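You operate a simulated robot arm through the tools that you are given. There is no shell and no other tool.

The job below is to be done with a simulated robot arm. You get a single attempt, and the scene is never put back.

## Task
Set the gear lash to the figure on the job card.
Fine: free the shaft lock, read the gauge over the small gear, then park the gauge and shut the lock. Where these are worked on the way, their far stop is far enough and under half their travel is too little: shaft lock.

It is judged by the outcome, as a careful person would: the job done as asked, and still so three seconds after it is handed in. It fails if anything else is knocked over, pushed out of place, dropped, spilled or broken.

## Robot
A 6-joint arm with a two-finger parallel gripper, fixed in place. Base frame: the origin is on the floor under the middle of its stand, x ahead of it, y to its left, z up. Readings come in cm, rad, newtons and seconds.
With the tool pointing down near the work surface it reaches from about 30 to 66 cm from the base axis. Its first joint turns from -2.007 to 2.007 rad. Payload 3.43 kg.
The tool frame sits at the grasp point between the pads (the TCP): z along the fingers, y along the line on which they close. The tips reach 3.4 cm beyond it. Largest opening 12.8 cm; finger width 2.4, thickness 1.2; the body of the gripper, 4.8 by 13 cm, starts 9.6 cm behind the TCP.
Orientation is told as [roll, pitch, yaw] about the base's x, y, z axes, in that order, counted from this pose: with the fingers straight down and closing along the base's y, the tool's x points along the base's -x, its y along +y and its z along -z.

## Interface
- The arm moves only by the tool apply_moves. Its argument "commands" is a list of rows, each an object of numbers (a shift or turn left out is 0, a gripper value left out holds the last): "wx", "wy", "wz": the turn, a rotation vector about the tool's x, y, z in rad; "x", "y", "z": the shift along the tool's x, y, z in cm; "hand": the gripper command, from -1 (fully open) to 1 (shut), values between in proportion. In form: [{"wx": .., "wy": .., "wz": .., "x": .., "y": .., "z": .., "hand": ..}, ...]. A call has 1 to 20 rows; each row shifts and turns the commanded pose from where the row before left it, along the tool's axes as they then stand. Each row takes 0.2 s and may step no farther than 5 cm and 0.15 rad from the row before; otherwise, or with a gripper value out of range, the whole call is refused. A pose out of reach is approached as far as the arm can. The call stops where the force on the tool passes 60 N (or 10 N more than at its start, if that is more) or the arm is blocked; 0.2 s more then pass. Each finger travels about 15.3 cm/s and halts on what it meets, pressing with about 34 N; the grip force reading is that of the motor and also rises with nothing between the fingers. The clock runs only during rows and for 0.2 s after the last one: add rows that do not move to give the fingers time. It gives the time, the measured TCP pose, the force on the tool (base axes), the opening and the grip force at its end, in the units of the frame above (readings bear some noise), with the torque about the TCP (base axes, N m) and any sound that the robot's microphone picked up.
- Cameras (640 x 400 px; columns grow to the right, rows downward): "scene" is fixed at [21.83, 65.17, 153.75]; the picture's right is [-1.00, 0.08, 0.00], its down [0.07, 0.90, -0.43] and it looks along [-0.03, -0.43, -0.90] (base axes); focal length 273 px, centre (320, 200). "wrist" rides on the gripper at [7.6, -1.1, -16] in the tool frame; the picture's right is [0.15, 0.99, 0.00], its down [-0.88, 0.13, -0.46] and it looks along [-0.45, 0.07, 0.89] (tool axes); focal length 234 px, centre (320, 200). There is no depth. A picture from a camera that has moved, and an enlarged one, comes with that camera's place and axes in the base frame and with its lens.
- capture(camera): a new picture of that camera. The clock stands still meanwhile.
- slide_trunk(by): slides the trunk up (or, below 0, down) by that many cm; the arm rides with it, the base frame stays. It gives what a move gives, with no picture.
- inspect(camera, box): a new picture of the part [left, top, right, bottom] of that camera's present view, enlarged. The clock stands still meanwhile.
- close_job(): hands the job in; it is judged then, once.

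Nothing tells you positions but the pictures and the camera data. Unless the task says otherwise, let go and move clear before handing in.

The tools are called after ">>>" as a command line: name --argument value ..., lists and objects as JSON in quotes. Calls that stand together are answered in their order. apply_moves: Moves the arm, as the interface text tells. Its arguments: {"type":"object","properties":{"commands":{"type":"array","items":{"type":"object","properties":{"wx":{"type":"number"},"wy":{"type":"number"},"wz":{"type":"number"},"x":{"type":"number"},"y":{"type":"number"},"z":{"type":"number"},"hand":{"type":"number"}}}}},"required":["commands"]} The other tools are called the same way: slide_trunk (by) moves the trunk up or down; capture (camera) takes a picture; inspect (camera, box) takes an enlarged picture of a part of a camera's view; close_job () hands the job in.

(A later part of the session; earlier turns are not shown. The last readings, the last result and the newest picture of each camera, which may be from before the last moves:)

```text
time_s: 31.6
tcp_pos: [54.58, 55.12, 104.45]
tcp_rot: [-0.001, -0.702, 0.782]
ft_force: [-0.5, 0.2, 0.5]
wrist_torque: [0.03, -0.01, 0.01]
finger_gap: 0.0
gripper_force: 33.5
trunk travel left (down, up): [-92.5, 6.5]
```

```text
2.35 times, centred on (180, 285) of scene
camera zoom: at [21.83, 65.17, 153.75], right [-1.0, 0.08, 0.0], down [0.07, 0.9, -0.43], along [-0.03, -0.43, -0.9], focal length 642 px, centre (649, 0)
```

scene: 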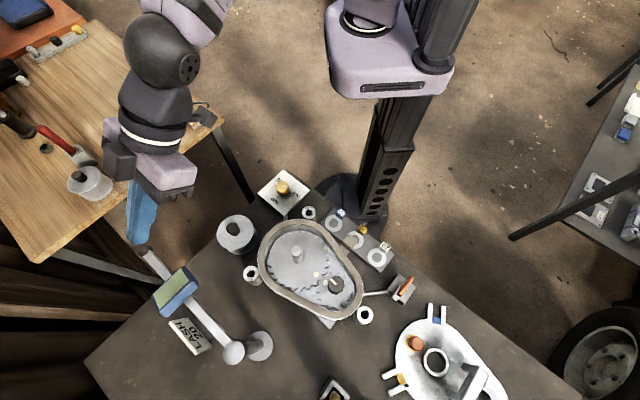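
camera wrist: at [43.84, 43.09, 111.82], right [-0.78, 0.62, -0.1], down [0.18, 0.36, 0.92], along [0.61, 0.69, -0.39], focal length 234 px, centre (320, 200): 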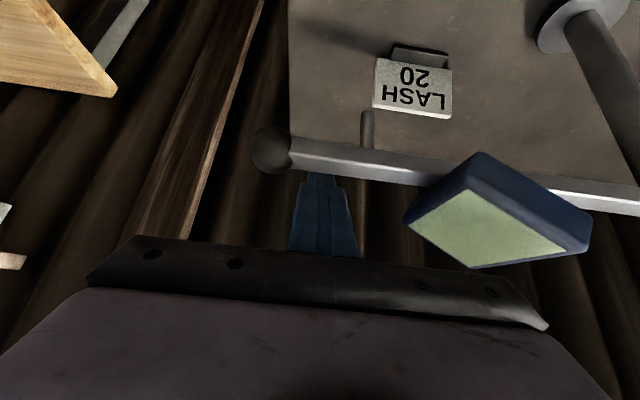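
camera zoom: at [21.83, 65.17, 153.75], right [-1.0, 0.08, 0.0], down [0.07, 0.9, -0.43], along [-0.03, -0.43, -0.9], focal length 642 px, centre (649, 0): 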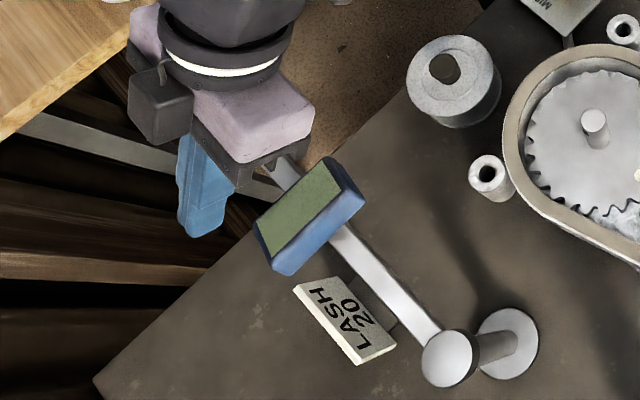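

The finger tip is behind the bar. I'll now pull it gently along the arc around the post and watch the force.

>>> apply_moves --commands '[{"x": 0.802, "y": -0.095, "z": -0.678}, {"x": 0.802, "y": -0.095, "z": -0.678}, {"x": 0.802, "y": -0.095, "z": -0.678}, {"x": 0.802, "y": -0.095, "z": -0.678}, {"x": 0.802, "y": -0.095, "z": -0.678}, {}]'

>>> capture --camera "wrist"

>>> inspect --camera "scene" --box '[80, 200, 280, 370]'

```text
time_s: 33.0
tcp_pos: [51.06, 51.19, 104.43]
tcp_rot: [-0.002, -0.702, 0.782]
ft_force: [-1.6, 0.2, -0.3]
wrist_torque: [-0.05, 0.01, 0.03]
finger_gap: 0.02
gripper_force: 33.1
trunk travel left (down, up): [-92.5, 6.5]
```

```text
taken
camera wrist: at [40.41, 39.09, 111.77], right [-0.78, 0.62, -0.1], down [0.18, 0.36, 0.92], along [0.61, 0.69, -0.39], focal length 234 px, centre (320, 200)
```

wrist: 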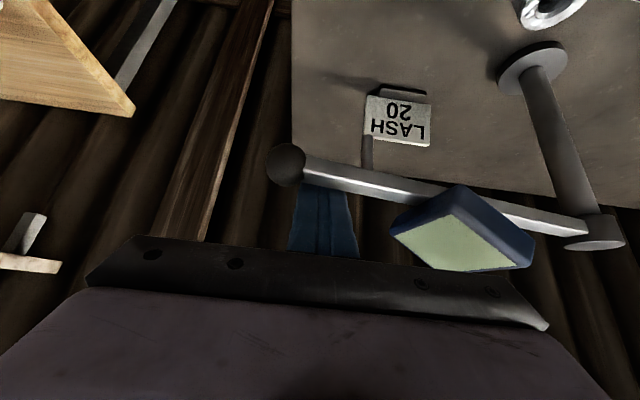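

```text
2.35 times, centred on (180, 285) of scene
camera zoom: at [21.83, 65.17, 153.75], right [-1.0, 0.08, 0.0], down [0.07, 0.9, -0.43], along [-0.03, -0.43, -0.9], focal length 642 px, centre (649, 0)
```

zoom: 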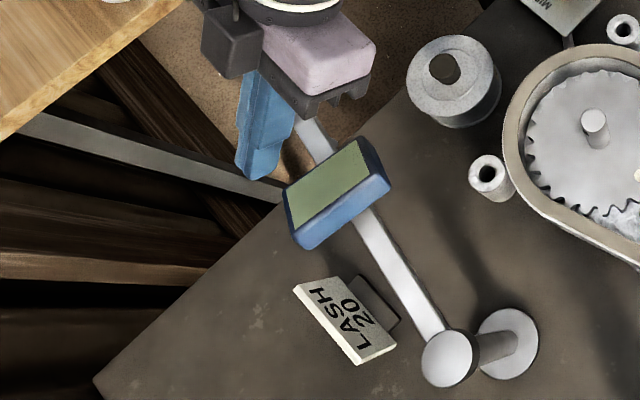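

The gauge arm follows smoothly with almost no force. I'll continue around the arc.

>>> apply_moves --commands '[{"x": 0.802, "y": 0.146, "z": -0.678}, {"x": 0.802, "y": 0.146, "z": -0.678}, {"x": 0.802, "y": 0.146, "z": -0.678}, {"x": 0.802, "y": 0.146, "z": -0.678}, {"x": 0.802, "y": 0.146, "z": -0.678}, {"wy": 0.1}, {"wy": 0.1}, {"wy": 0.1}, {}]'

>>> capture --camera "wrist"

>>> capture --camera "scene"

```text
time_s: 35.0
tcp_pos: [46.88, 47.93, 104.45]
tcp_rot: [-0.002, -0.4, 0.782]
ft_force: [0.0, 0.0, -0.2]
wrist_torque: [0.0, 0.01, -0.02]
finger_gap: 0.0
gripper_force: 33.1
trunk travel left (down, up): [-92.5, 6.5]
```

```text
taken
camera wrist: at [38.23, 37.93, 116.25], right [-0.79, 0.61, -0.06], down [0.36, 0.54, 0.76], along [0.49, 0.58, -0.64], focal length 234 px, centre (320, 200)
```

wrist: 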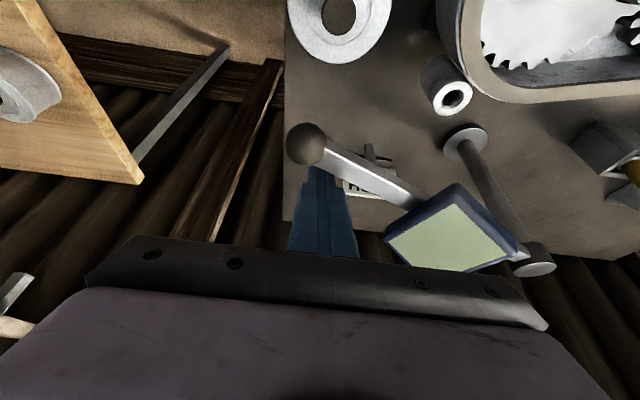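

```text
taken
```

scene: 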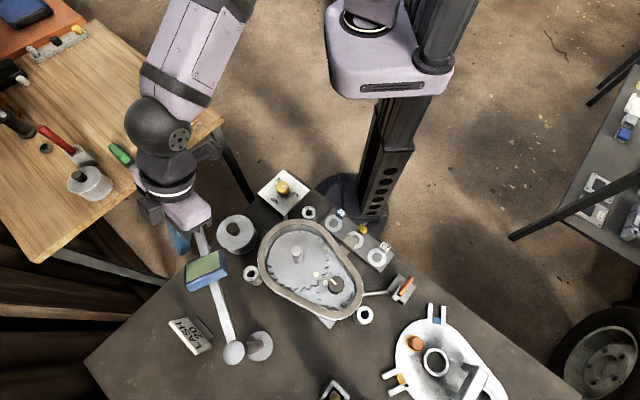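

>>> apply_moves --commands '[{"x": 0.827, "y": 0.368, "z": -0.349}, {"x": 0.827, "y": 0.368, "z": -0.349}, {"x": 0.827, "y": 0.368, "z": -0.349}, {"x": 0.827, "y": 0.368, "z": -0.349}, {"x": 0.827, "y": 0.368, "z": -0.349}, {"x": 0.827, "y": 0.368, "z": -0.349}, {"x": 0.718, "y": 0.587, "z": -0.303}, {"x": 0.718, "y": 0.587, "z": -0.303}, {"x": 0.718, "y": 0.587, "z": -0.303}, {"x": 0.718, "y": 0.587, "z": -0.303}, {"x": 0.718, "y": 0.587, "z": -0.303}, {"x": 0.718, "y": 0.587, "z": -0.303}, {}]'

>>> capture --camera "wrist"

>>> capture --camera "scene"

```text
time_s: 37.8
tcp_pos: [35.52, 44.99, 104.35]
tcp_rot: [-0.002, -0.401, 0.782]
ft_force: [-0.3, -0.4, 0.1]
wrist_torque: [0.0, -0.03, 0.01]
finger_gap: 0.02
gripper_force: 33.3
trunk travel left (down, up): [-92.5, 6.5]
```

```text
taken
camera wrist: at [27.0, 34.97, 116.11], right [-0.79, 0.61, -0.06], down [0.36, 0.54, 0.76], along [0.5, 0.58, -0.64], focal length 234 px, centre (320, 200)
```

wrist: 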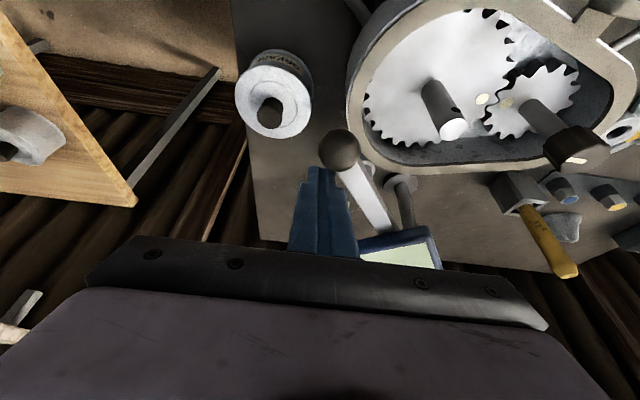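

```text
taken
```

scene: 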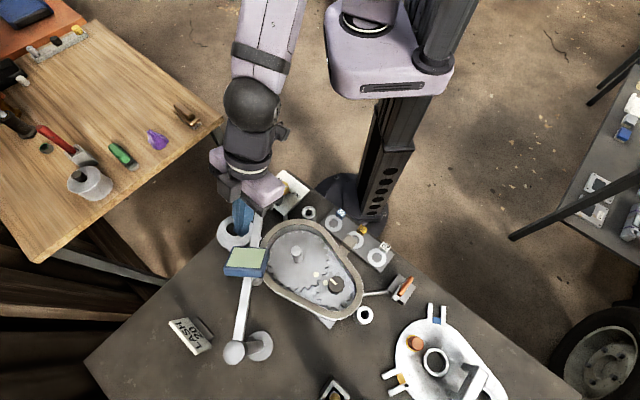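

Still clear of everything below. I'll set the tool vertical and keep pushing the arm toward the small gear.

>>> apply_moves --commands '[{"wy": 0.1}, {"wy": 0.1}, {"wy": 0.1}, {"wy": 0.1}, {"x": 0.581, "y": 0.744}, {"x": 0.581, "y": 0.744}, {"x": 0.581, "y": 0.744}, {"x": 0.581, "y": 0.744}, {"x": 0.581, "y": 0.744}, {"x": 0.581, "y": 0.744}, {"x": 0.386, "y": 0.9}, {"x": 0.386, "y": 0.9}, {"x": 0.386, "y": 0.9}, {"x": 0.386, "y": 0.9}, {"x": 0.386, "y": 0.9}, {"x": 0.386, "y": 0.9}, {}]'

>>> capture --camera "wrist"

>>> capture --camera "scene"

```text
time_s: 41.4
tcp_pos: [24.67, 47.77, 104.19]
tcp_rot: [-0.003, -0.001, 0.781]
ft_force: [-1.2, -0.6, -0.3]
wrist_torque: [0.04, 0.01, -0.03]
finger_gap: 0.0
gripper_force: 33.3
trunk travel left (down, up): [-92.5, 6.5]
```

```text
taken
camera wrist: at [19.96, 41.81, 120.34], right [-0.8, 0.6, 0.0], down [0.53, 0.71, 0.46], along [0.27, 0.36, -0.89], focal length 234 px, centre (320, 200)
```

wrist: 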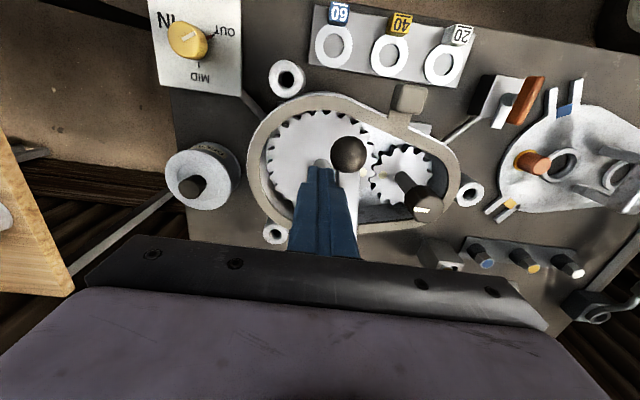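

```text
taken
```

scene: 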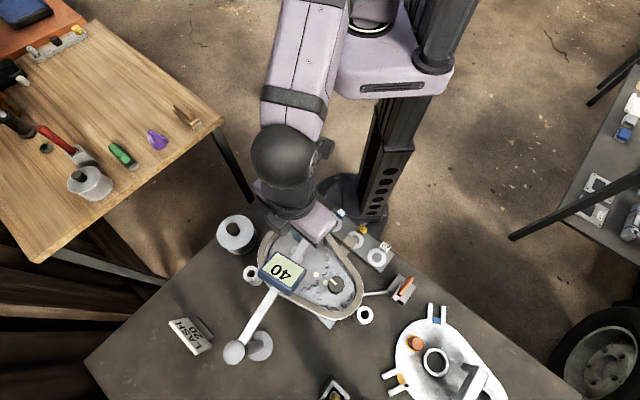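

The gauge display has come alive and shows a number. I'll inspect it, then keep moving until the probe is over the small gear.

>>> inspect --camera "scene" --box '[210, 220, 370, 370]'

>>> inspect --camera "wrist" --box '[240, 80, 480, 260]'

```text
2.67 times, centred on (290, 295) of scene
camera zoom: at [21.83, 65.17, 153.75], right [-1.0, 0.08, 0.0], down [0.07, 0.9, -0.43], along [-0.03, -0.43, -0.9], focal length 728 px, centre (400, -53)
```

zoom: 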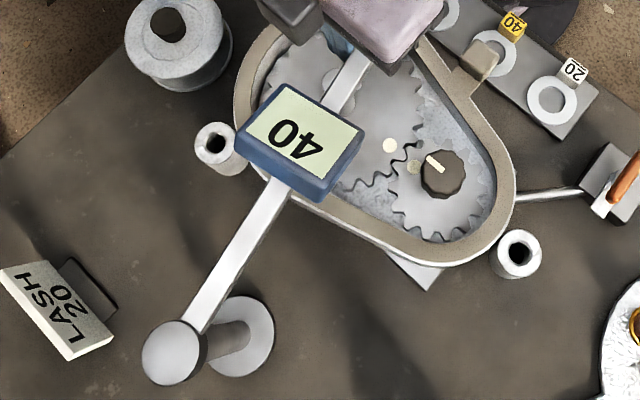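

```text
2.22 times, centred on (360, 170) of wrist
camera zoom: at [19.96, 41.81, 120.34], right [-0.8, 0.6, 0.0], down [0.53, 0.71, 0.46], along [0.27, 0.36, -0.89], focal length 520 px, centre (231, 267)
```

zoom: 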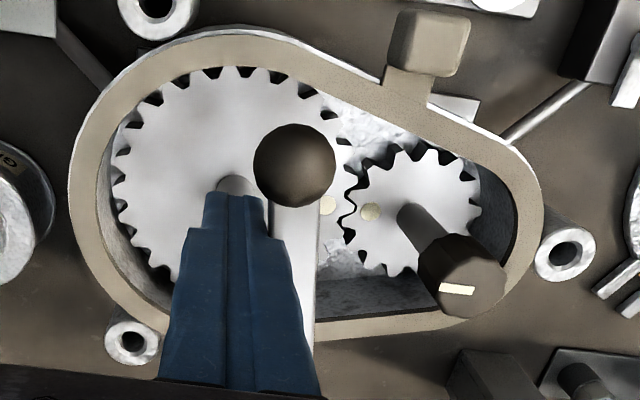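

>>> apply_moves --commands '[{"x": 0.163, "y": 0.98}, {"x": 0.163, "y": 0.98}, {"x": 0.163, "y": 0.98}, {"x": 0.163, "y": 0.98}, {"x": 0.163, "y": 0.98}, {}]'

>>> inspect --camera "scene" --box '[210, 220, 370, 370]'

>>> inspect --camera "wrist" --box '[240, 80, 480, 260]'

```text
time_s: 42.8
tcp_pos: [20.54, 50.77, 104.33]
tcp_rot: [-0.002, -0.001, 0.781]
ft_force: [0.0, -0.9, -0.2]
wrist_torque: [0.02, 0.0, 0.01]
finger_gap: 0.02
gripper_force: 32.8
trunk travel left (down, up): [-92.5, 6.5]
```

```text
2.67 times, centred on (290, 295) of scene
camera zoom: at [21.83, 65.17, 153.75], right [-1.0, 0.08, 0.0], down [0.07, 0.9, -0.43], along [-0.03, -0.43, -0.9], focal length 728 px, centre (400, -53)
```

zoom: 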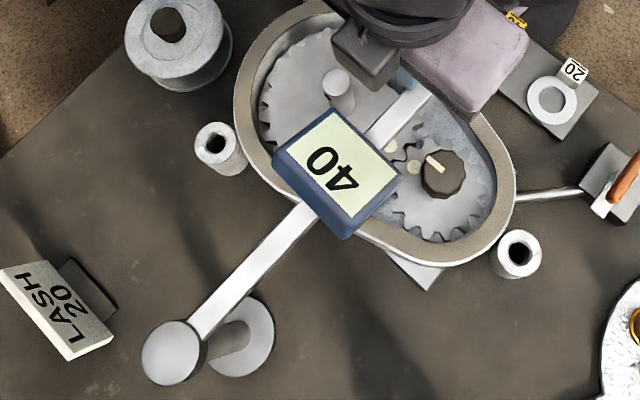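

```text
2.22 times, centred on (360, 170) of wrist
camera zoom: at [15.9, 44.75, 120.43], right [-0.8, 0.6, 0.0], down [0.53, 0.71, 0.46], along [0.27, 0.36, -0.89], focal length 520 px, centre (231, 267)
```

zoom: 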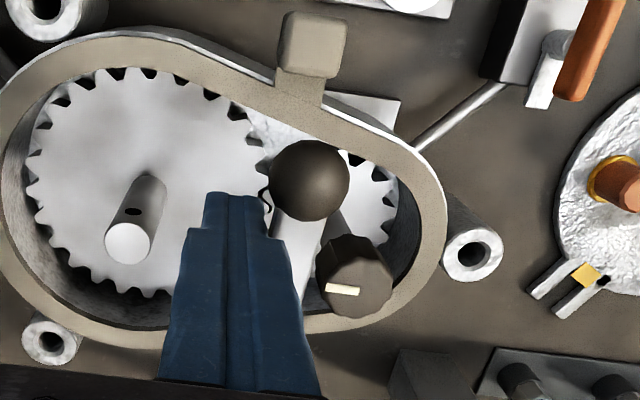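

>>> apply_moves --commands '[{"x": -0.045, "y": 0.94}, {"x": -0.045, "y": 0.94}, {"x": -0.045, "y": 0.94}, {"x": -0.045, "y": 0.94}, {}]'

>>> inspect --camera "scene" --box '[210, 220, 370, 370]'

>>> capture --camera "wrist"

```text
time_s: 44.0
tcp_pos: [17.95, 53.66, 104.52]
tcp_rot: [-0.001, -0.002, 0.781]
ft_force: [-0.7, 0.2, -0.2]
wrist_torque: [0.01, 0.02, -0.03]
finger_gap: 0.02
gripper_force: 32.6
trunk travel left (down, up): [-92.5, 6.5]
```

```text
2.67 times, centred on (290, 295) of scene
camera zoom: at [21.83, 65.17, 153.75], right [-1.0, 0.08, 0.0], down [0.07, 0.9, -0.43], along [-0.03, -0.43, -0.9], focal length 728 px, centre (400, -53)
```

zoom: 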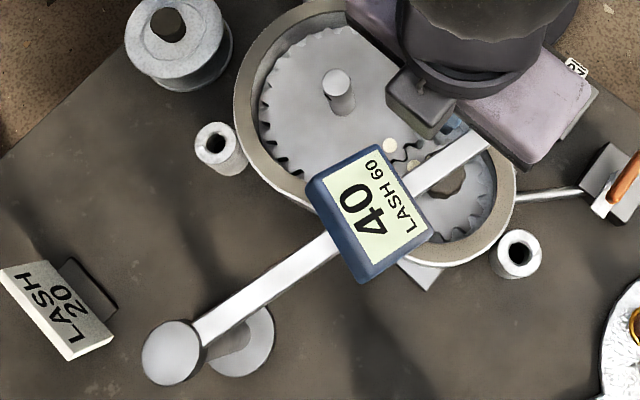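

```text
taken
camera wrist: at [13.25, 47.55, 120.47], right [-0.8, 0.6, 0.0], down [0.53, 0.71, 0.46], along [0.27, 0.36, -0.89], focal length 234 px, centre (320, 200)
```

wrist: 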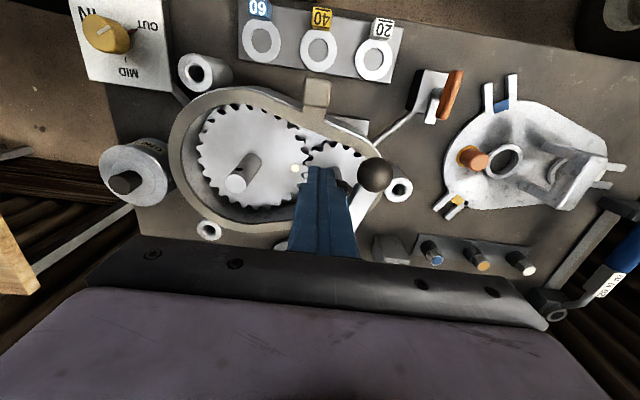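

Now that the probe is over the small gear, an extra line "LASH …" has appeared. I'll zoom in on the display.

>>> inspect --camera "scene" --box '[280, 268, 325, 300]'

>>> inspect --camera "scene" --box '[280, 270, 340, 335]'

>>> inspect --camera "wrist" --box '[280, 120, 420, 260]'

```text
12.50 times, centred on (302, 284) of scene
camera zoom: at [21.83, 65.17, 153.75], right [-1.0, 0.08, 0.0], down [0.07, 0.9, -0.43], along [-0.03, -0.43, -0.9], focal length 3412 px, centre (539, -850)
```

zoom: 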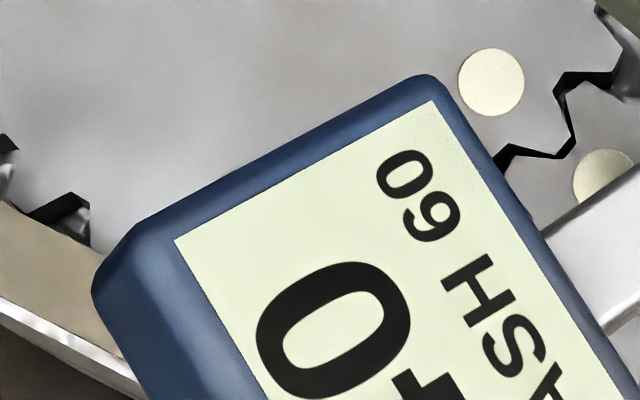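

```text
6.15 times, centred on (310, 302) of scene
camera zoom: at [21.83, 65.17, 153.75], right [-1.0, 0.08, 0.0], down [0.07, 0.9, -0.43], along [-0.03, -0.43, -0.9], focal length 1680 px, centre (382, -431)
```

zoom: 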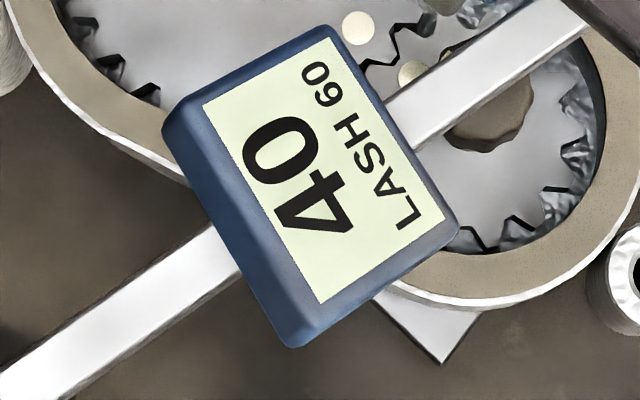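

```text
2.86 times, centred on (350, 190) of wrist
camera zoom: at [13.25, 47.55, 120.47], right [-0.8, 0.6, 0.0], down [0.53, 0.71, 0.46], along [0.27, 0.36, -0.89], focal length 669 px, centre (234, 229)
```

zoom: 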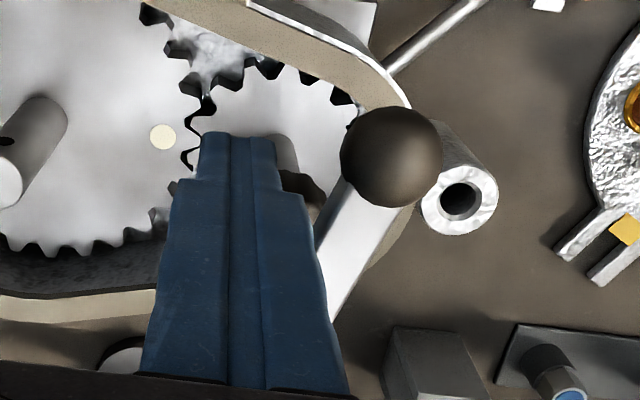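

The gauge over the small gear shows "LASH 60" (the big 40 was already showing over the large gear, so it's a different reading); the card calls for LASH 20. I'll back off from the gauge arm, rise, and look at the yellow IN/MID/OUT adjuster, which currently points to OUT.

>>> apply_moves --commands '[{"x": 0.25, "y": -1.0}, {"x": 0.25, "y": -1.0}, {"z": -3}, {"z": -4}, {"z": -4}, {}]'

>>> inspect --camera "scene" --box '[210, 220, 370, 370]'

```text
time_s: 45.4
tcp_pos: [19.16, 52.0, 115.26]
tcp_rot: [0.0, 0.0, 0.779]
ft_force: [0.9, 0.7, -0.1]
wrist_torque: [0.0, -0.01, 0.01]
finger_gap: 0.0
gripper_force: 32.9
trunk travel left (down, up): [-92.5, 6.5]
```

```text
2.67 times, centred on (290, 295) of scene
camera zoom: at [21.83, 65.17, 153.75], right [-1.0, 0.08, 0.0], down [0.07, 0.9, -0.43], along [-0.03, -0.43, -0.9], focal length 728 px, centre (400, -53)
```

zoom: 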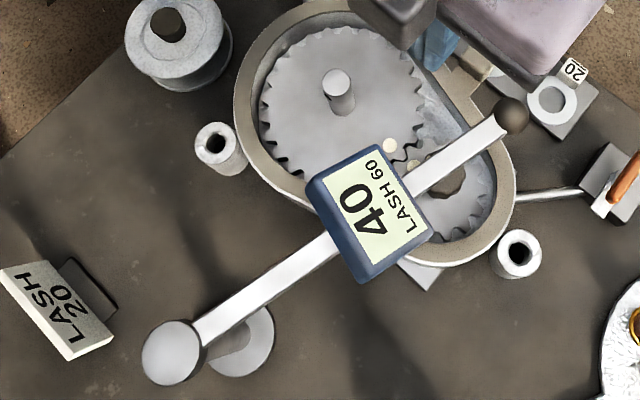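

>>> apply_moves --commands '[{"x": 0.12, "y": -3.63}, {"x": 0.12, "y": -3.63}, {"x": 0.12, "y": -3.63}, {"x": 0.12, "y": -3.63}, {"x": 0.12, "y": -3.63}, {"x": 0.12, "y": -3.63}, {"hand": -0.2}, {}]'

>>> capture --camera "wrist"

>>> capture --camera "scene"

```text
time_s: 47.2
tcp_pos: [33.87, 35.8, 115.26]
tcp_rot: [-0.001, -0.002, 0.779]
ft_force: [-1.1, -0.3, -0.6]
wrist_torque: [0.01, 0.02, 0.0]
finger_gap: 7.67
gripper_force: 0.1
trunk travel left (down, up): [-92.5, 6.5]
```

```text
taken
camera wrist: at [29.25, 29.67, 131.44], right [-0.8, 0.6, 0.0], down [0.53, 0.71, 0.46], along [0.27, 0.36, -0.89], focal length 234 px, centre (320, 200)
```

wrist: 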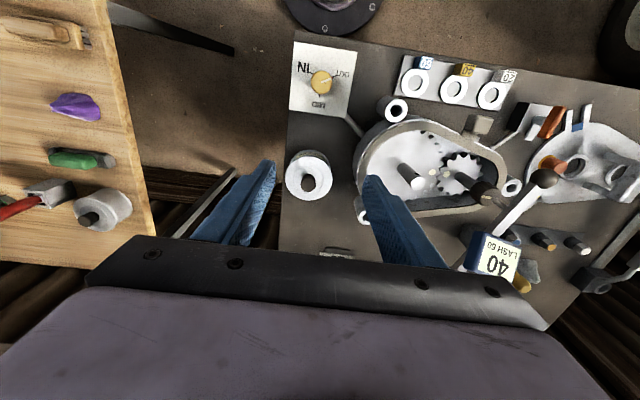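

```text
taken
```

scene: 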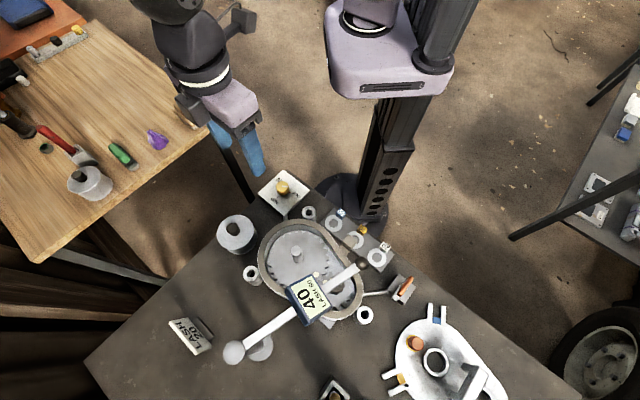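

>>> inspect --camera "wrist" --box '[275, 40, 371, 115]'

>>> inspect --camera "wrist" --box '[300, 55, 345, 100]'

```text
5.33 times, centred on (323, 78) of wrist
camera zoom: at [29.25, 29.67, 131.44], right [-0.8, 0.6, 0.0], down [0.53, 0.71, 0.46], along [0.27, 0.36, -0.89], focal length 1249 px, centre (304, 853)
```

zoom: 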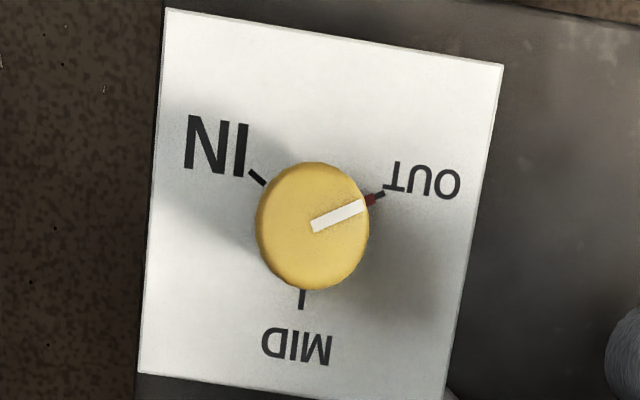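

```text
8.89 times, centred on (322, 78) of wrist
camera zoom: at [29.25, 29.67, 131.44], right [-0.8, 0.6, 0.0], down [0.53, 0.71, 0.46], along [0.27, 0.36, -0.89], focal length 2082 px, centre (298, 1289)
```

zoom: 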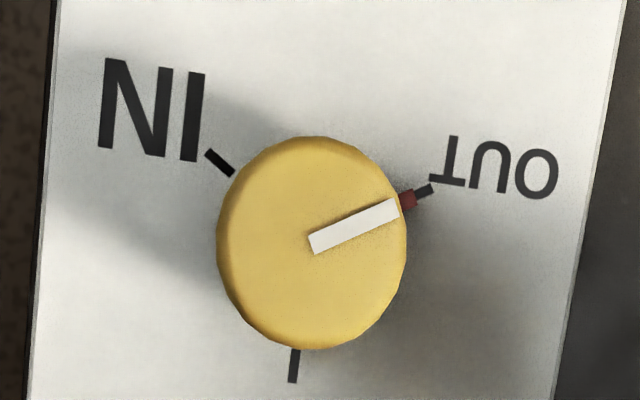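

The adjuster is clear now: red pointer on OUT, with MID and IN each 120° apart; knob centre about (29.3, 30.0), top z of about 89.2, plate z of about 86.7. I'll position above it with a yaw that keeps the fingers clear of the pointer.

>>> apply_moves --commands '[{"wz": 0.13}, {"wz": 0.13}, {"wz": 0.13}, {"wz": 0.13}, {"x": 2.96, "y": -2.24}, {"x": 2.96, "y": -2.24}, {"z": 4}, {"z": 4}, {"z": 4}, {"z": 4}, {"z": 3}, {}]'

>>> capture --camera "wrist"

>>> inspect --camera "scene" --box '[220, 120, 340, 230]'

```text
time_s: 49.8
tcp_pos: [29.31, 29.94, 96.3]
tcp_rot: [-0.001, -0.002, 0.261]
ft_force: [-0.3, -0.1, 0.3]
wrist_torque: [0.04, -0.03, 0.01]
finger_gap: 7.7
gripper_force: 0.1
trunk travel left (down, up): [-92.5, 6.5]
```

```text
taken
camera wrist: at [22.14, 26.9, 112.38], right [-0.4, 0.92, 0.0], down [0.82, 0.35, 0.46], along [0.42, 0.18, -0.89], focal length 234 px, centre (320, 200)
```

wrist: 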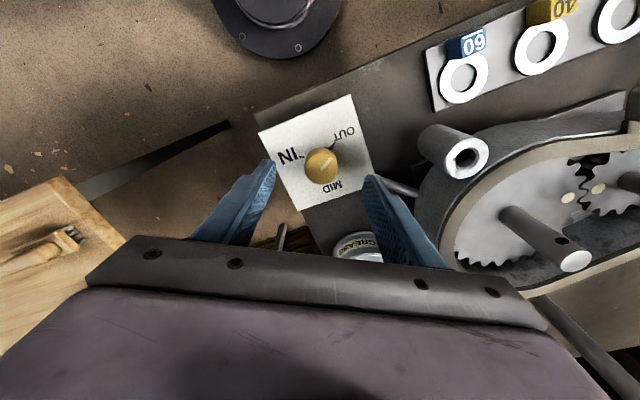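

```text
3.64 times, centred on (280, 175) of scene
camera zoom: at [21.83, 65.17, 153.75], right [-1.0, 0.08, 0.0], down [0.07, 0.9, -0.43], along [-0.03, -0.43, -0.9], focal length 992 px, centre (466, 291)
```

zoom: 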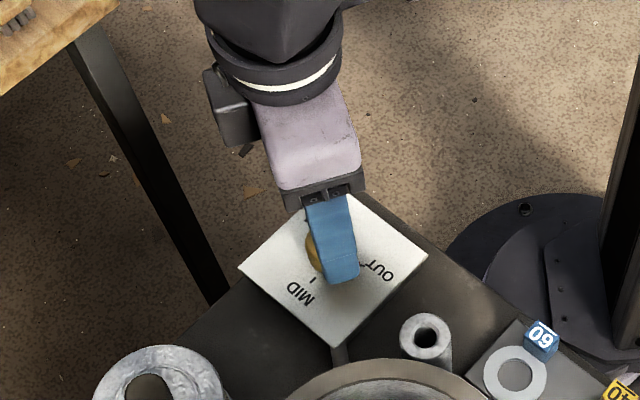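

The knob is centred between the fingers. I'll lower so the tips reach just above the plate and close on the knob.

>>> apply_moves --commands '[{"z": 2, "y": 0.1}, {"z": 2}, {"z": 1}, {"z": 0.6}, {}, {"hand": 0.3}, {"hand": 0.5}, {"hand": 1}, {}, {}]'

>>> capture --camera "wrist"

```text
time_s: 52.0
tcp_pos: [29.31, 30.15, 90.8]
tcp_rot: [0.002, -0.002, 0.261]
ft_force: [-0.3, 2.6, -2.1]
wrist_torque: [0.27, -0.42, -0.02]
finger_gap: 3.37
gripper_force: 45.2
trunk travel left (down, up): [-92.5, 6.5]
```

```text
taken
camera wrist: at [22.27, 27.06, 106.81], right [-0.4, 0.92, 0.0], down [0.82, 0.35, 0.46], along [0.42, 0.18, -0.89], focal length 234 px, centre (320, 200)
```

wrist: 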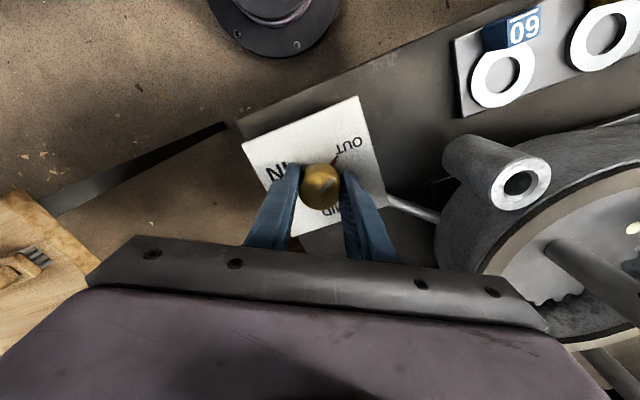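

Gripped firmly (gap 3.37 cm). I'll turn clockwise toward MID, a little at first.

>>> apply_moves --commands '[{"wz": 0.1}, {"wz": 0.1}, {"wz": 0.1}, {}]'

>>> inspect --camera "scene" --box '[220, 130, 380, 330]'

>>> inspect --camera "wrist" --box '[240, 100, 400, 220]'

```text
time_s: 53.0
tcp_pos: [29.43, 29.94, 90.82]
tcp_rot: [0.001, -0.002, -0.042]
ft_force: [1.4, -0.5, 2.7]
wrist_torque: [-0.19, -0.58, -0.01]
finger_gap: 3.37
gripper_force: 45.2
trunk travel left (down, up): [-92.5, 6.5]
```

```text
2.00 times, centred on (300, 230) of scene
camera zoom: at [21.83, 65.17, 153.75], right [-1.0, 0.08, 0.0], down [0.07, 0.9, -0.43], along [-0.03, -0.43, -0.9], focal length 546 px, centre (360, 140)
```

zoom: 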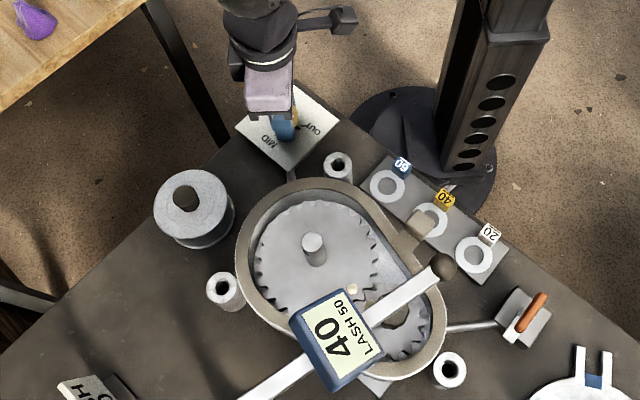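

```text
3.33 times, centred on (320, 160) of wrist
camera zoom: at [21.7, 29.3, 106.81], right [-0.11, 0.99, 0.0], down [0.88, 0.09, 0.46], along [0.45, 0.05, -0.89], focal length 781 px, centre (320, 333)
```

zoom: 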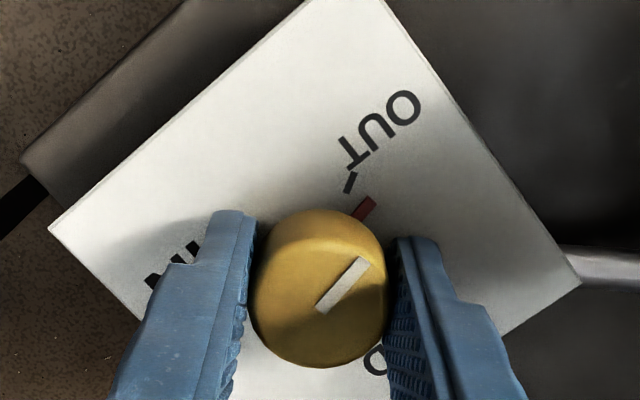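

The LASH reading is responding live, so this is the correct adjuster. I'll zoom in on the reading.

>>> inspect --camera "scene" --box '[288, 268, 338, 330]'

```text
6.45 times, centred on (313, 299) of scene
camera zoom: at [21.83, 65.17, 153.75], right [-1.0, 0.08, 0.0], down [0.07, 0.9, -0.43], along [-0.03, -0.43, -0.9], focal length 1761 px, centre (365, -439)
```

zoom: 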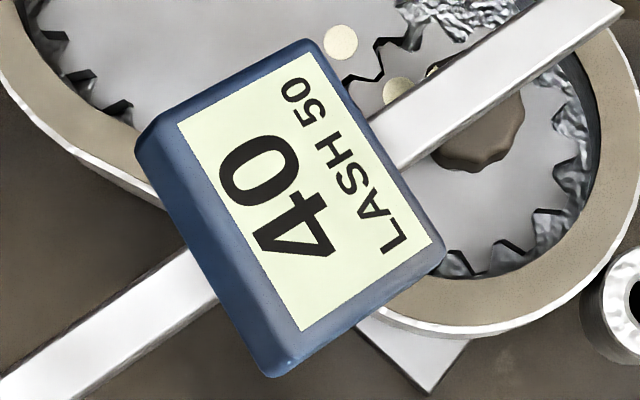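

>>> apply_moves --commands '[{"wz": 0.1}, {"wz": 0.1}, {"wz": 0.1}, {}]'

>>> inspect --camera "scene" --box '[288, 268, 338, 330]'

>>> inspect --camera "wrist" --box '[240, 100, 400, 220]'

```text
time_s: 54.0
tcp_pos: [29.36, 30.08, 90.8]
tcp_rot: [-0.001, -0.002, -0.342]
ft_force: [0.1, -0.1, 3.0]
wrist_torque: [-0.07, 0.22, -0.01]
finger_gap: 3.34
gripper_force: 44.9
trunk travel left (down, up): [-92.5, 6.5]
```

```text
6.45 times, centred on (313, 299) of scene
camera zoom: at [21.83, 65.17, 153.75], right [-1.0, 0.08, 0.0], down [0.07, 0.9, -0.43], along [-0.03, -0.43, -0.9], focal length 1761 px, centre (365, -439)
```

zoom: 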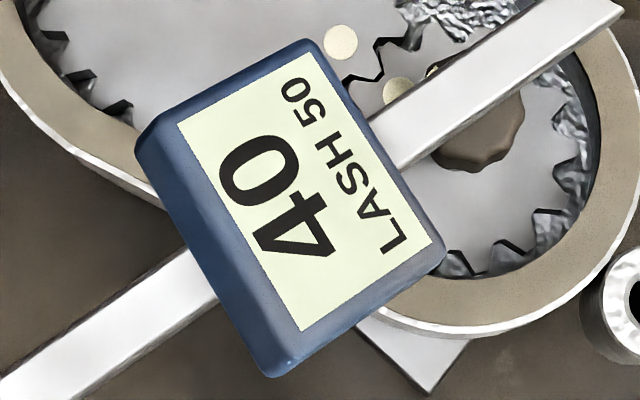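

```text
3.33 times, centred on (320, 160) of wrist
camera zoom: at [21.8, 31.58, 106.81], right [0.19, 0.98, 0.0], down [0.87, -0.17, 0.46], along [0.45, -0.09, -0.89], focal length 781 px, centre (320, 333)
```

zoom: 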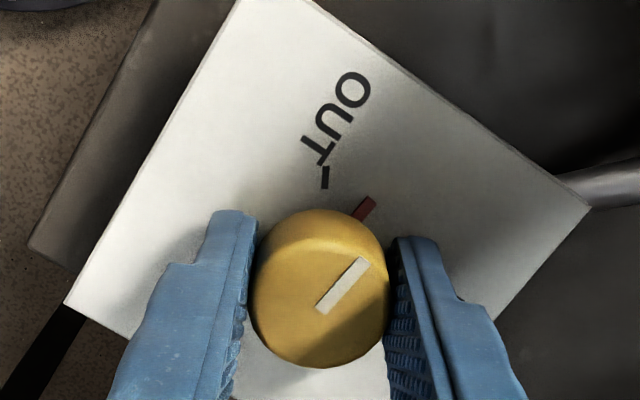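

>>> apply_moves --commands '[{"wz": 0.12}, {"wz": 0.12}, {"wz": 0.12}, {"wz": 0.12}, {"wz": 0.12}, {}]'

>>> inspect --camera "scene" --box '[288, 268, 338, 330]'

>>> inspect --camera "wrist" --box '[240, 100, 400, 220]'

```text
time_s: 55.4
tcp_pos: [29.37, 30.07, 90.84]
tcp_rot: [0.0, -0.001, -0.943]
ft_force: [0.4, -2.0, -5.6]
wrist_torque: [-0.41, -0.24, -0.03]
finger_gap: 3.38
gripper_force: 45.0
trunk travel left (down, up): [-92.5, 6.5]
```

```text
6.45 times, centred on (313, 299) of scene
camera zoom: at [21.83, 65.17, 153.75], right [-1.0, 0.08, 0.0], down [0.07, 0.9, -0.43], along [-0.03, -0.43, -0.9], focal length 1761 px, centre (365, -439)
```

zoom: 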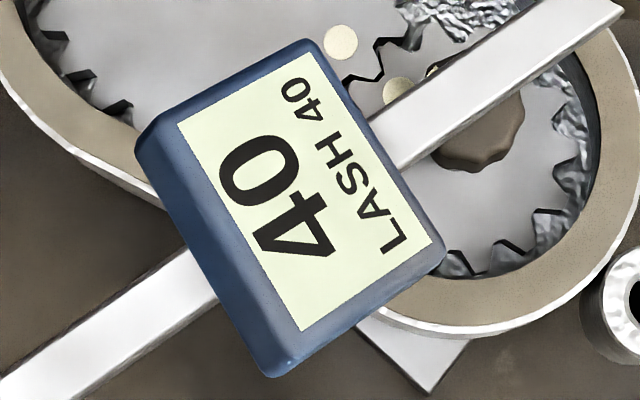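

```text
3.33 times, centred on (320, 160) of wrist
camera zoom: at [23.96, 35.58, 106.81], right [0.71, 0.7, 0.0], down [0.62, -0.63, 0.46], along [0.32, -0.33, -0.89], focal length 781 px, centre (320, 333)
```

zoom: 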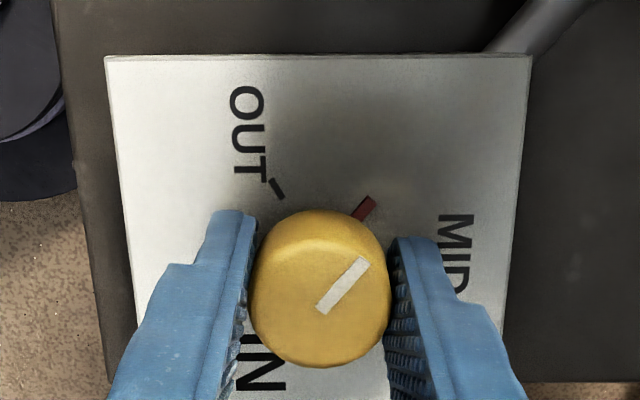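

The reading has gone 60 → 50 → 40 as the pointer heads to MID, which extrapolates to 20 at MID. I'll continue up to the MID tick.

>>> apply_moves --commands '[{"wz": 0.12}, {"wz": 0.12}, {"wz": 0.12}, {"wz": 0.12}, {"wz": 0.12}, {}]'

>>> inspect --camera "scene" --box '[288, 268, 338, 330]'

>>> inspect --camera "wrist" --box '[240, 100, 400, 220]'

```text
time_s: 56.8
tcp_pos: [29.4, 30.06, 90.81]
tcp_rot: [0.002, 0.001, -1.541]
ft_force: [1.1, -4.5, 4.3]
wrist_torque: [-1.44, 0.19, 0.02]
finger_gap: 3.37
gripper_force: 44.6
trunk travel left (down, up): [-92.5, 6.5]
```

```text
6.45 times, centred on (313, 299) of scene
camera zoom: at [21.83, 65.17, 153.75], right [-1.0, 0.08, 0.0], down [0.07, 0.9, -0.43], along [-0.03, -0.43, -0.9], focal length 1761 px, centre (365, -439)
```

zoom: 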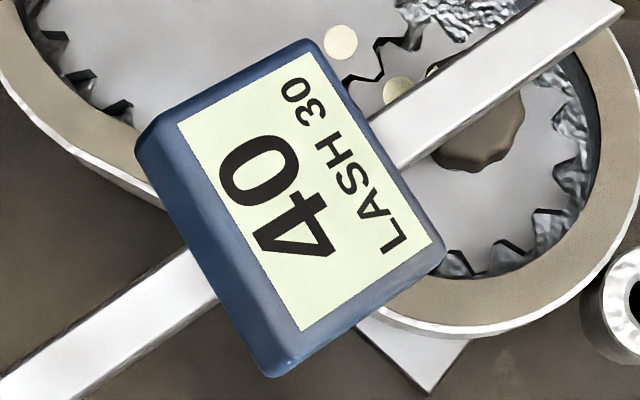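

```text
3.33 times, centred on (320, 160) of wrist
camera zoom: at [27.97, 37.63, 106.83], right [0.98, 0.17, 0.0], down [0.15, -0.88, 0.46], along [0.08, -0.45, -0.89], focal length 781 px, centre (320, 333)
```

zoom: 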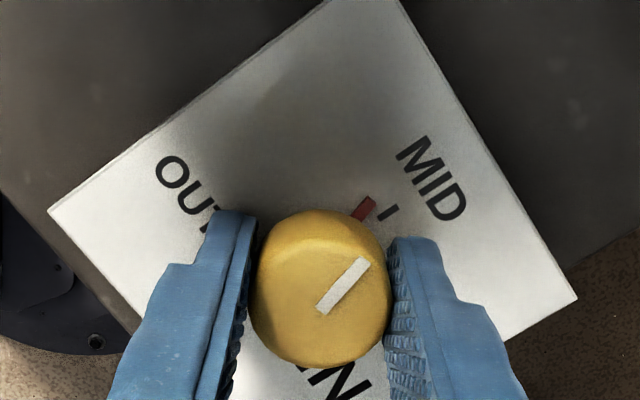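

>>> apply_moves --commands '[{"wz": 0.1}, {"wz": 0.1}, {"wz": 0.08}, {}]'

>>> inspect --camera "scene" --box '[288, 268, 338, 330]'

>>> inspect --camera "wrist" --box '[240, 100, 400, 220]'

```text
time_s: 57.8
tcp_pos: [29.41, 30.03, 90.92]
tcp_rot: [0.001, -0.001, -1.823]
ft_force: [-4.1, -3.6, -0.9]
wrist_torque: [0.02, 0.33, 0.06]
finger_gap: 3.36
gripper_force: 45.1
trunk travel left (down, up): [-92.5, 6.5]
```

```text
6.45 times, centred on (313, 299) of scene
camera zoom: at [21.83, 65.17, 153.75], right [-1.0, 0.08, 0.0], down [0.07, 0.9, -0.43], along [-0.03, -0.43, -0.9], focal length 1761 px, centre (365, -439)
```

zoom: 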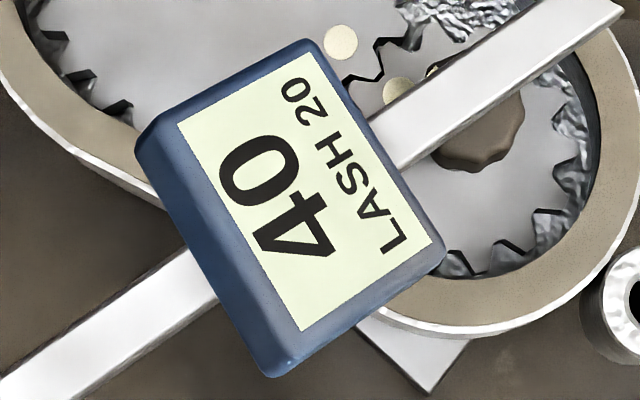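

```text
3.33 times, centred on (320, 160) of wrist
camera zoom: at [30.1, 37.71, 106.83], right [0.99, -0.1, 0.0], down [-0.09, -0.89, 0.46], along [-0.05, -0.45, -0.89], focal length 781 px, centre (320, 333)
```

zoom: 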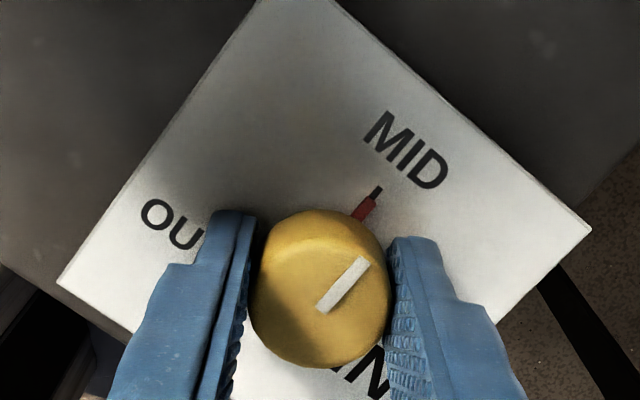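

The gauge reads LASH 20 with the pointer on the MID tick. I'll release the knob carefully and lift away, then re-check the reading.

>>> apply_moves --commands '[{"hand": 0.35}, {"hand": 0}, {}, {"z": -2}, {"z": -4}, {"z": -4}, {"z": -4}, {"z": -4}, {"z": -4}, {"z": -3}, {}]'

>>> inspect --camera "scene" --box '[288, 268, 338, 330]'

>>> capture --camera "wrist"

>>> capture --camera "scene"

```text
time_s: 60.2
tcp_pos: [29.12, 30.08, 115.75]
tcp_rot: [0.003, 0.001, -1.82]
ft_force: [-0.1, -0.3, 0.4]
wrist_torque: [-0.02, 0.03, -0.01]
finger_gap: 6.39
gripper_force: 0.0
trunk travel left (down, up): [-92.5, 6.5]
```

```text
6.45 times, centred on (313, 299) of scene
camera zoom: at [21.83, 65.17, 153.75], right [-1.0, 0.08, 0.0], down [0.07, 0.9, -0.43], along [-0.03, -0.43, -0.9], focal length 1761 px, centre (365, -439)
```

zoom: 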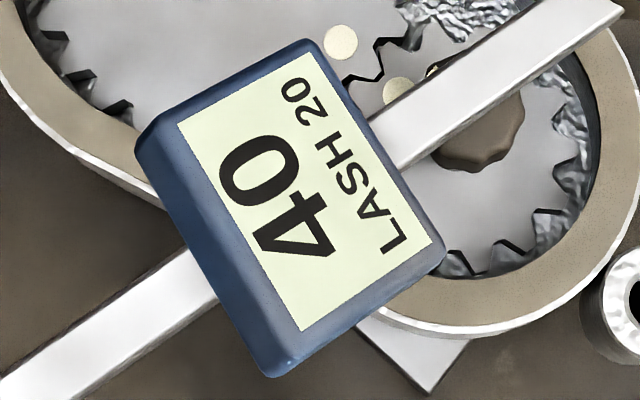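

```text
taken
camera wrist: at [29.99, 37.78, 131.77], right [0.99, -0.1, 0.0], down [-0.09, -0.89, 0.46], along [-0.05, -0.45, -0.89], focal length 234 px, centre (320, 200)
```

wrist: 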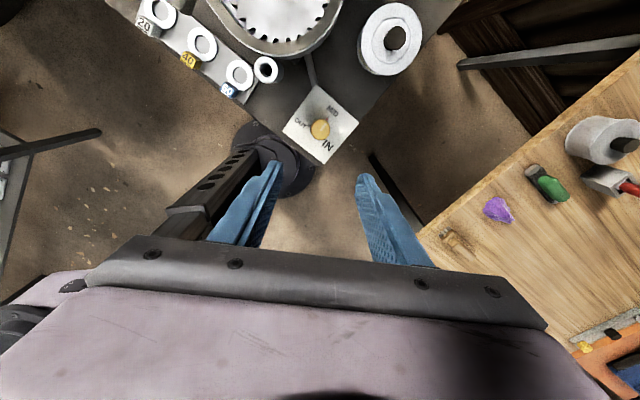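

```text
taken
```

scene: 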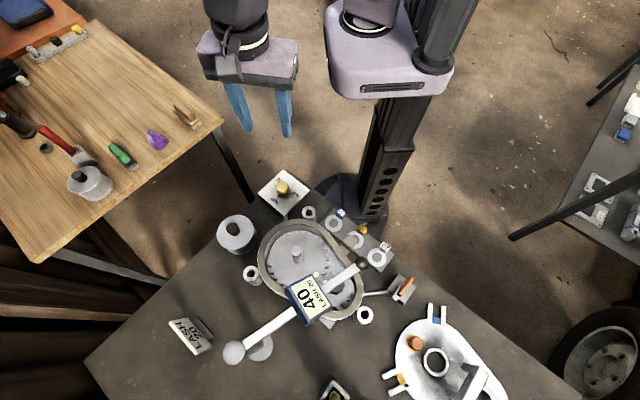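

>>> inspect --camera "scene" --box '[250, 165, 314, 225]'

>>> inspect --camera "wrist" --box '[270, 80, 370, 170]'

```text
6.67 times, centred on (282, 195) of scene
camera zoom: at [21.83, 65.17, 153.75], right [-1.0, 0.08, 0.0], down [0.07, 0.9, -0.43], along [-0.03, -0.43, -0.9], focal length 1820 px, centre (573, 233)
```

zoom: 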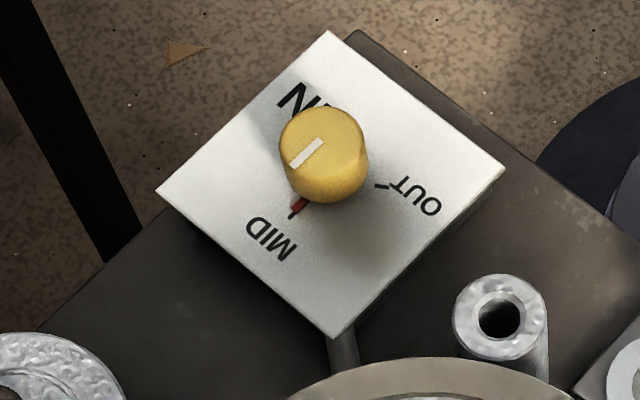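

```text
4.44 times, centred on (320, 125) of wrist
camera zoom: at [29.99, 37.78, 131.77], right [0.99, -0.1, 0.0], down [-0.09, -0.89, 0.46], along [-0.05, -0.45, -0.89], focal length 1041 px, centre (320, 533)
```

zoom: 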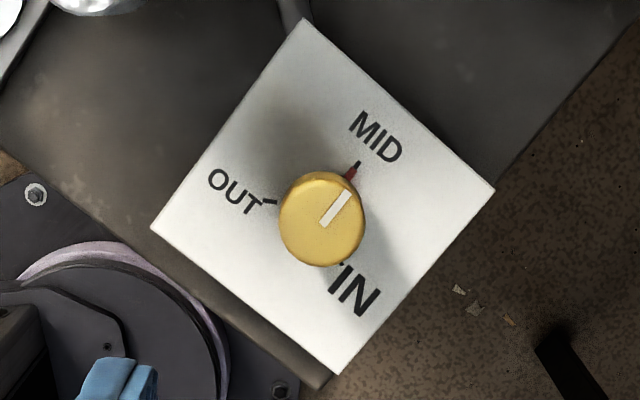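

Pointer on MID and LASH 20 both confirmed. Next is parking the gauge: I'll raise the trunk for more reach, square the yaw, and approach the arm from its other side.

>>> slide_trunk --by 6

>>> apply_moves --commands '[{"wz": -0.137, "hand": 1}, {"wz": -0.137}, {"wz": -0.137}, {"wz": -0.137}, {"wz": -0.137}, {"wz": -0.137}, {"wz": -0.137}, {"wz": -0.137}, {"wz": -0.137}, {"wz": -0.137}, {"wz": -0.137}, {"wz": -0.137}, {"wz": -0.137}, {"wz": -0.137}, {"wz": -0.137}, {"wz": -0.137}, {"wz": -0.137}, {"wz": -0.137}, {"wz": -0.137}, {}]'

```text
time_s: 61.2
tcp_pos: [29.39, 29.99, 121.7]
tcp_rot: [0.003, 0.0, -1.821]
ft_force: [0.4, 0.3, 1.0]
wrist_torque: [0.0, -0.02, -0.03]
finger_gap: 6.43
gripper_force: 0.1
trunk travel left (down, up): [-98.5, 0.5]
```

```text
time_s: 65.4
tcp_pos: [29.14, 29.99, 121.74]
tcp_rot: [-0.002, -0.001, 0.786]
ft_force: [-0.5, 0.0, -0.1]
wrist_torque: [0.03, 0.0, -0.02]
finger_gap: 0.0
gripper_force: 33.0
trunk travel left (down, up): [-98.5, 0.5]
```

>>> apply_moves --commands '[{"x": 0.095, "y": 3.63, "z": 0.46}, {"x": 0.095, "y": 3.63, "z": 0.46}, {"x": 0.095, "y": 3.63, "z": 0.46}, {"x": 0.095, "y": 3.63, "z": 0.46}, {"x": 0.095, "y": 3.63, "z": 0.46}, {"x": 0.095, "y": 3.63, "z": 0.46}, {"x": 0.095, "y": 3.63, "z": 0.46}, {"x": 0.095, "y": 3.63, "z": 0.46}, {"x": -1.42, "y": 2.36, "z": 2}, {"x": -1.42, "y": 2.36, "z": 2}, {"x": -1.42, "y": 2.36, "z": 2}, {}]'

>>> capture --camera "wrist"

>>> capture --camera "scene"

```text
time_s: 68.0
tcp_pos: [6.23, 58.15, 112.07]
tcp_rot: [-0.001, -0.001, 0.783]
ft_force: [-0.1, -0.4, 0.6]
wrist_torque: [0.03, -0.01, -0.02]
finger_gap: 0.0
gripper_force: 33.6
trunk travel left (down, up): [-98.5, 0.5]
```

```text
taken
camera wrist: at [1.64, 52.0, 128.07], right [-0.8, 0.6, 0.0], down [0.53, 0.71, 0.46], along [0.27, 0.37, -0.89], focal length 234 px, centre (320, 200)
```

wrist: 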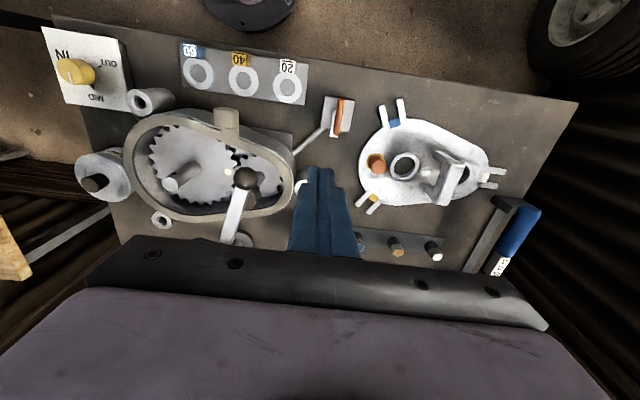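

```text
taken
```

scene: 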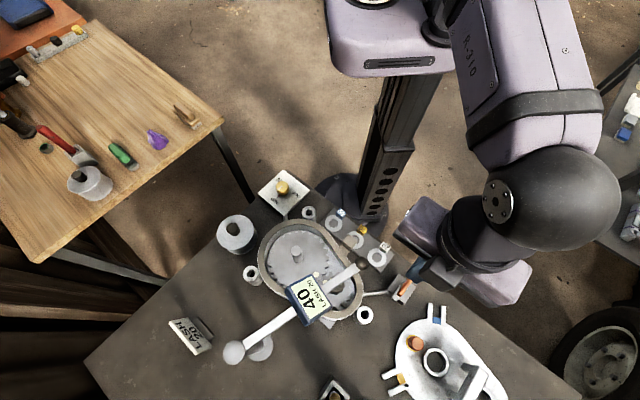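

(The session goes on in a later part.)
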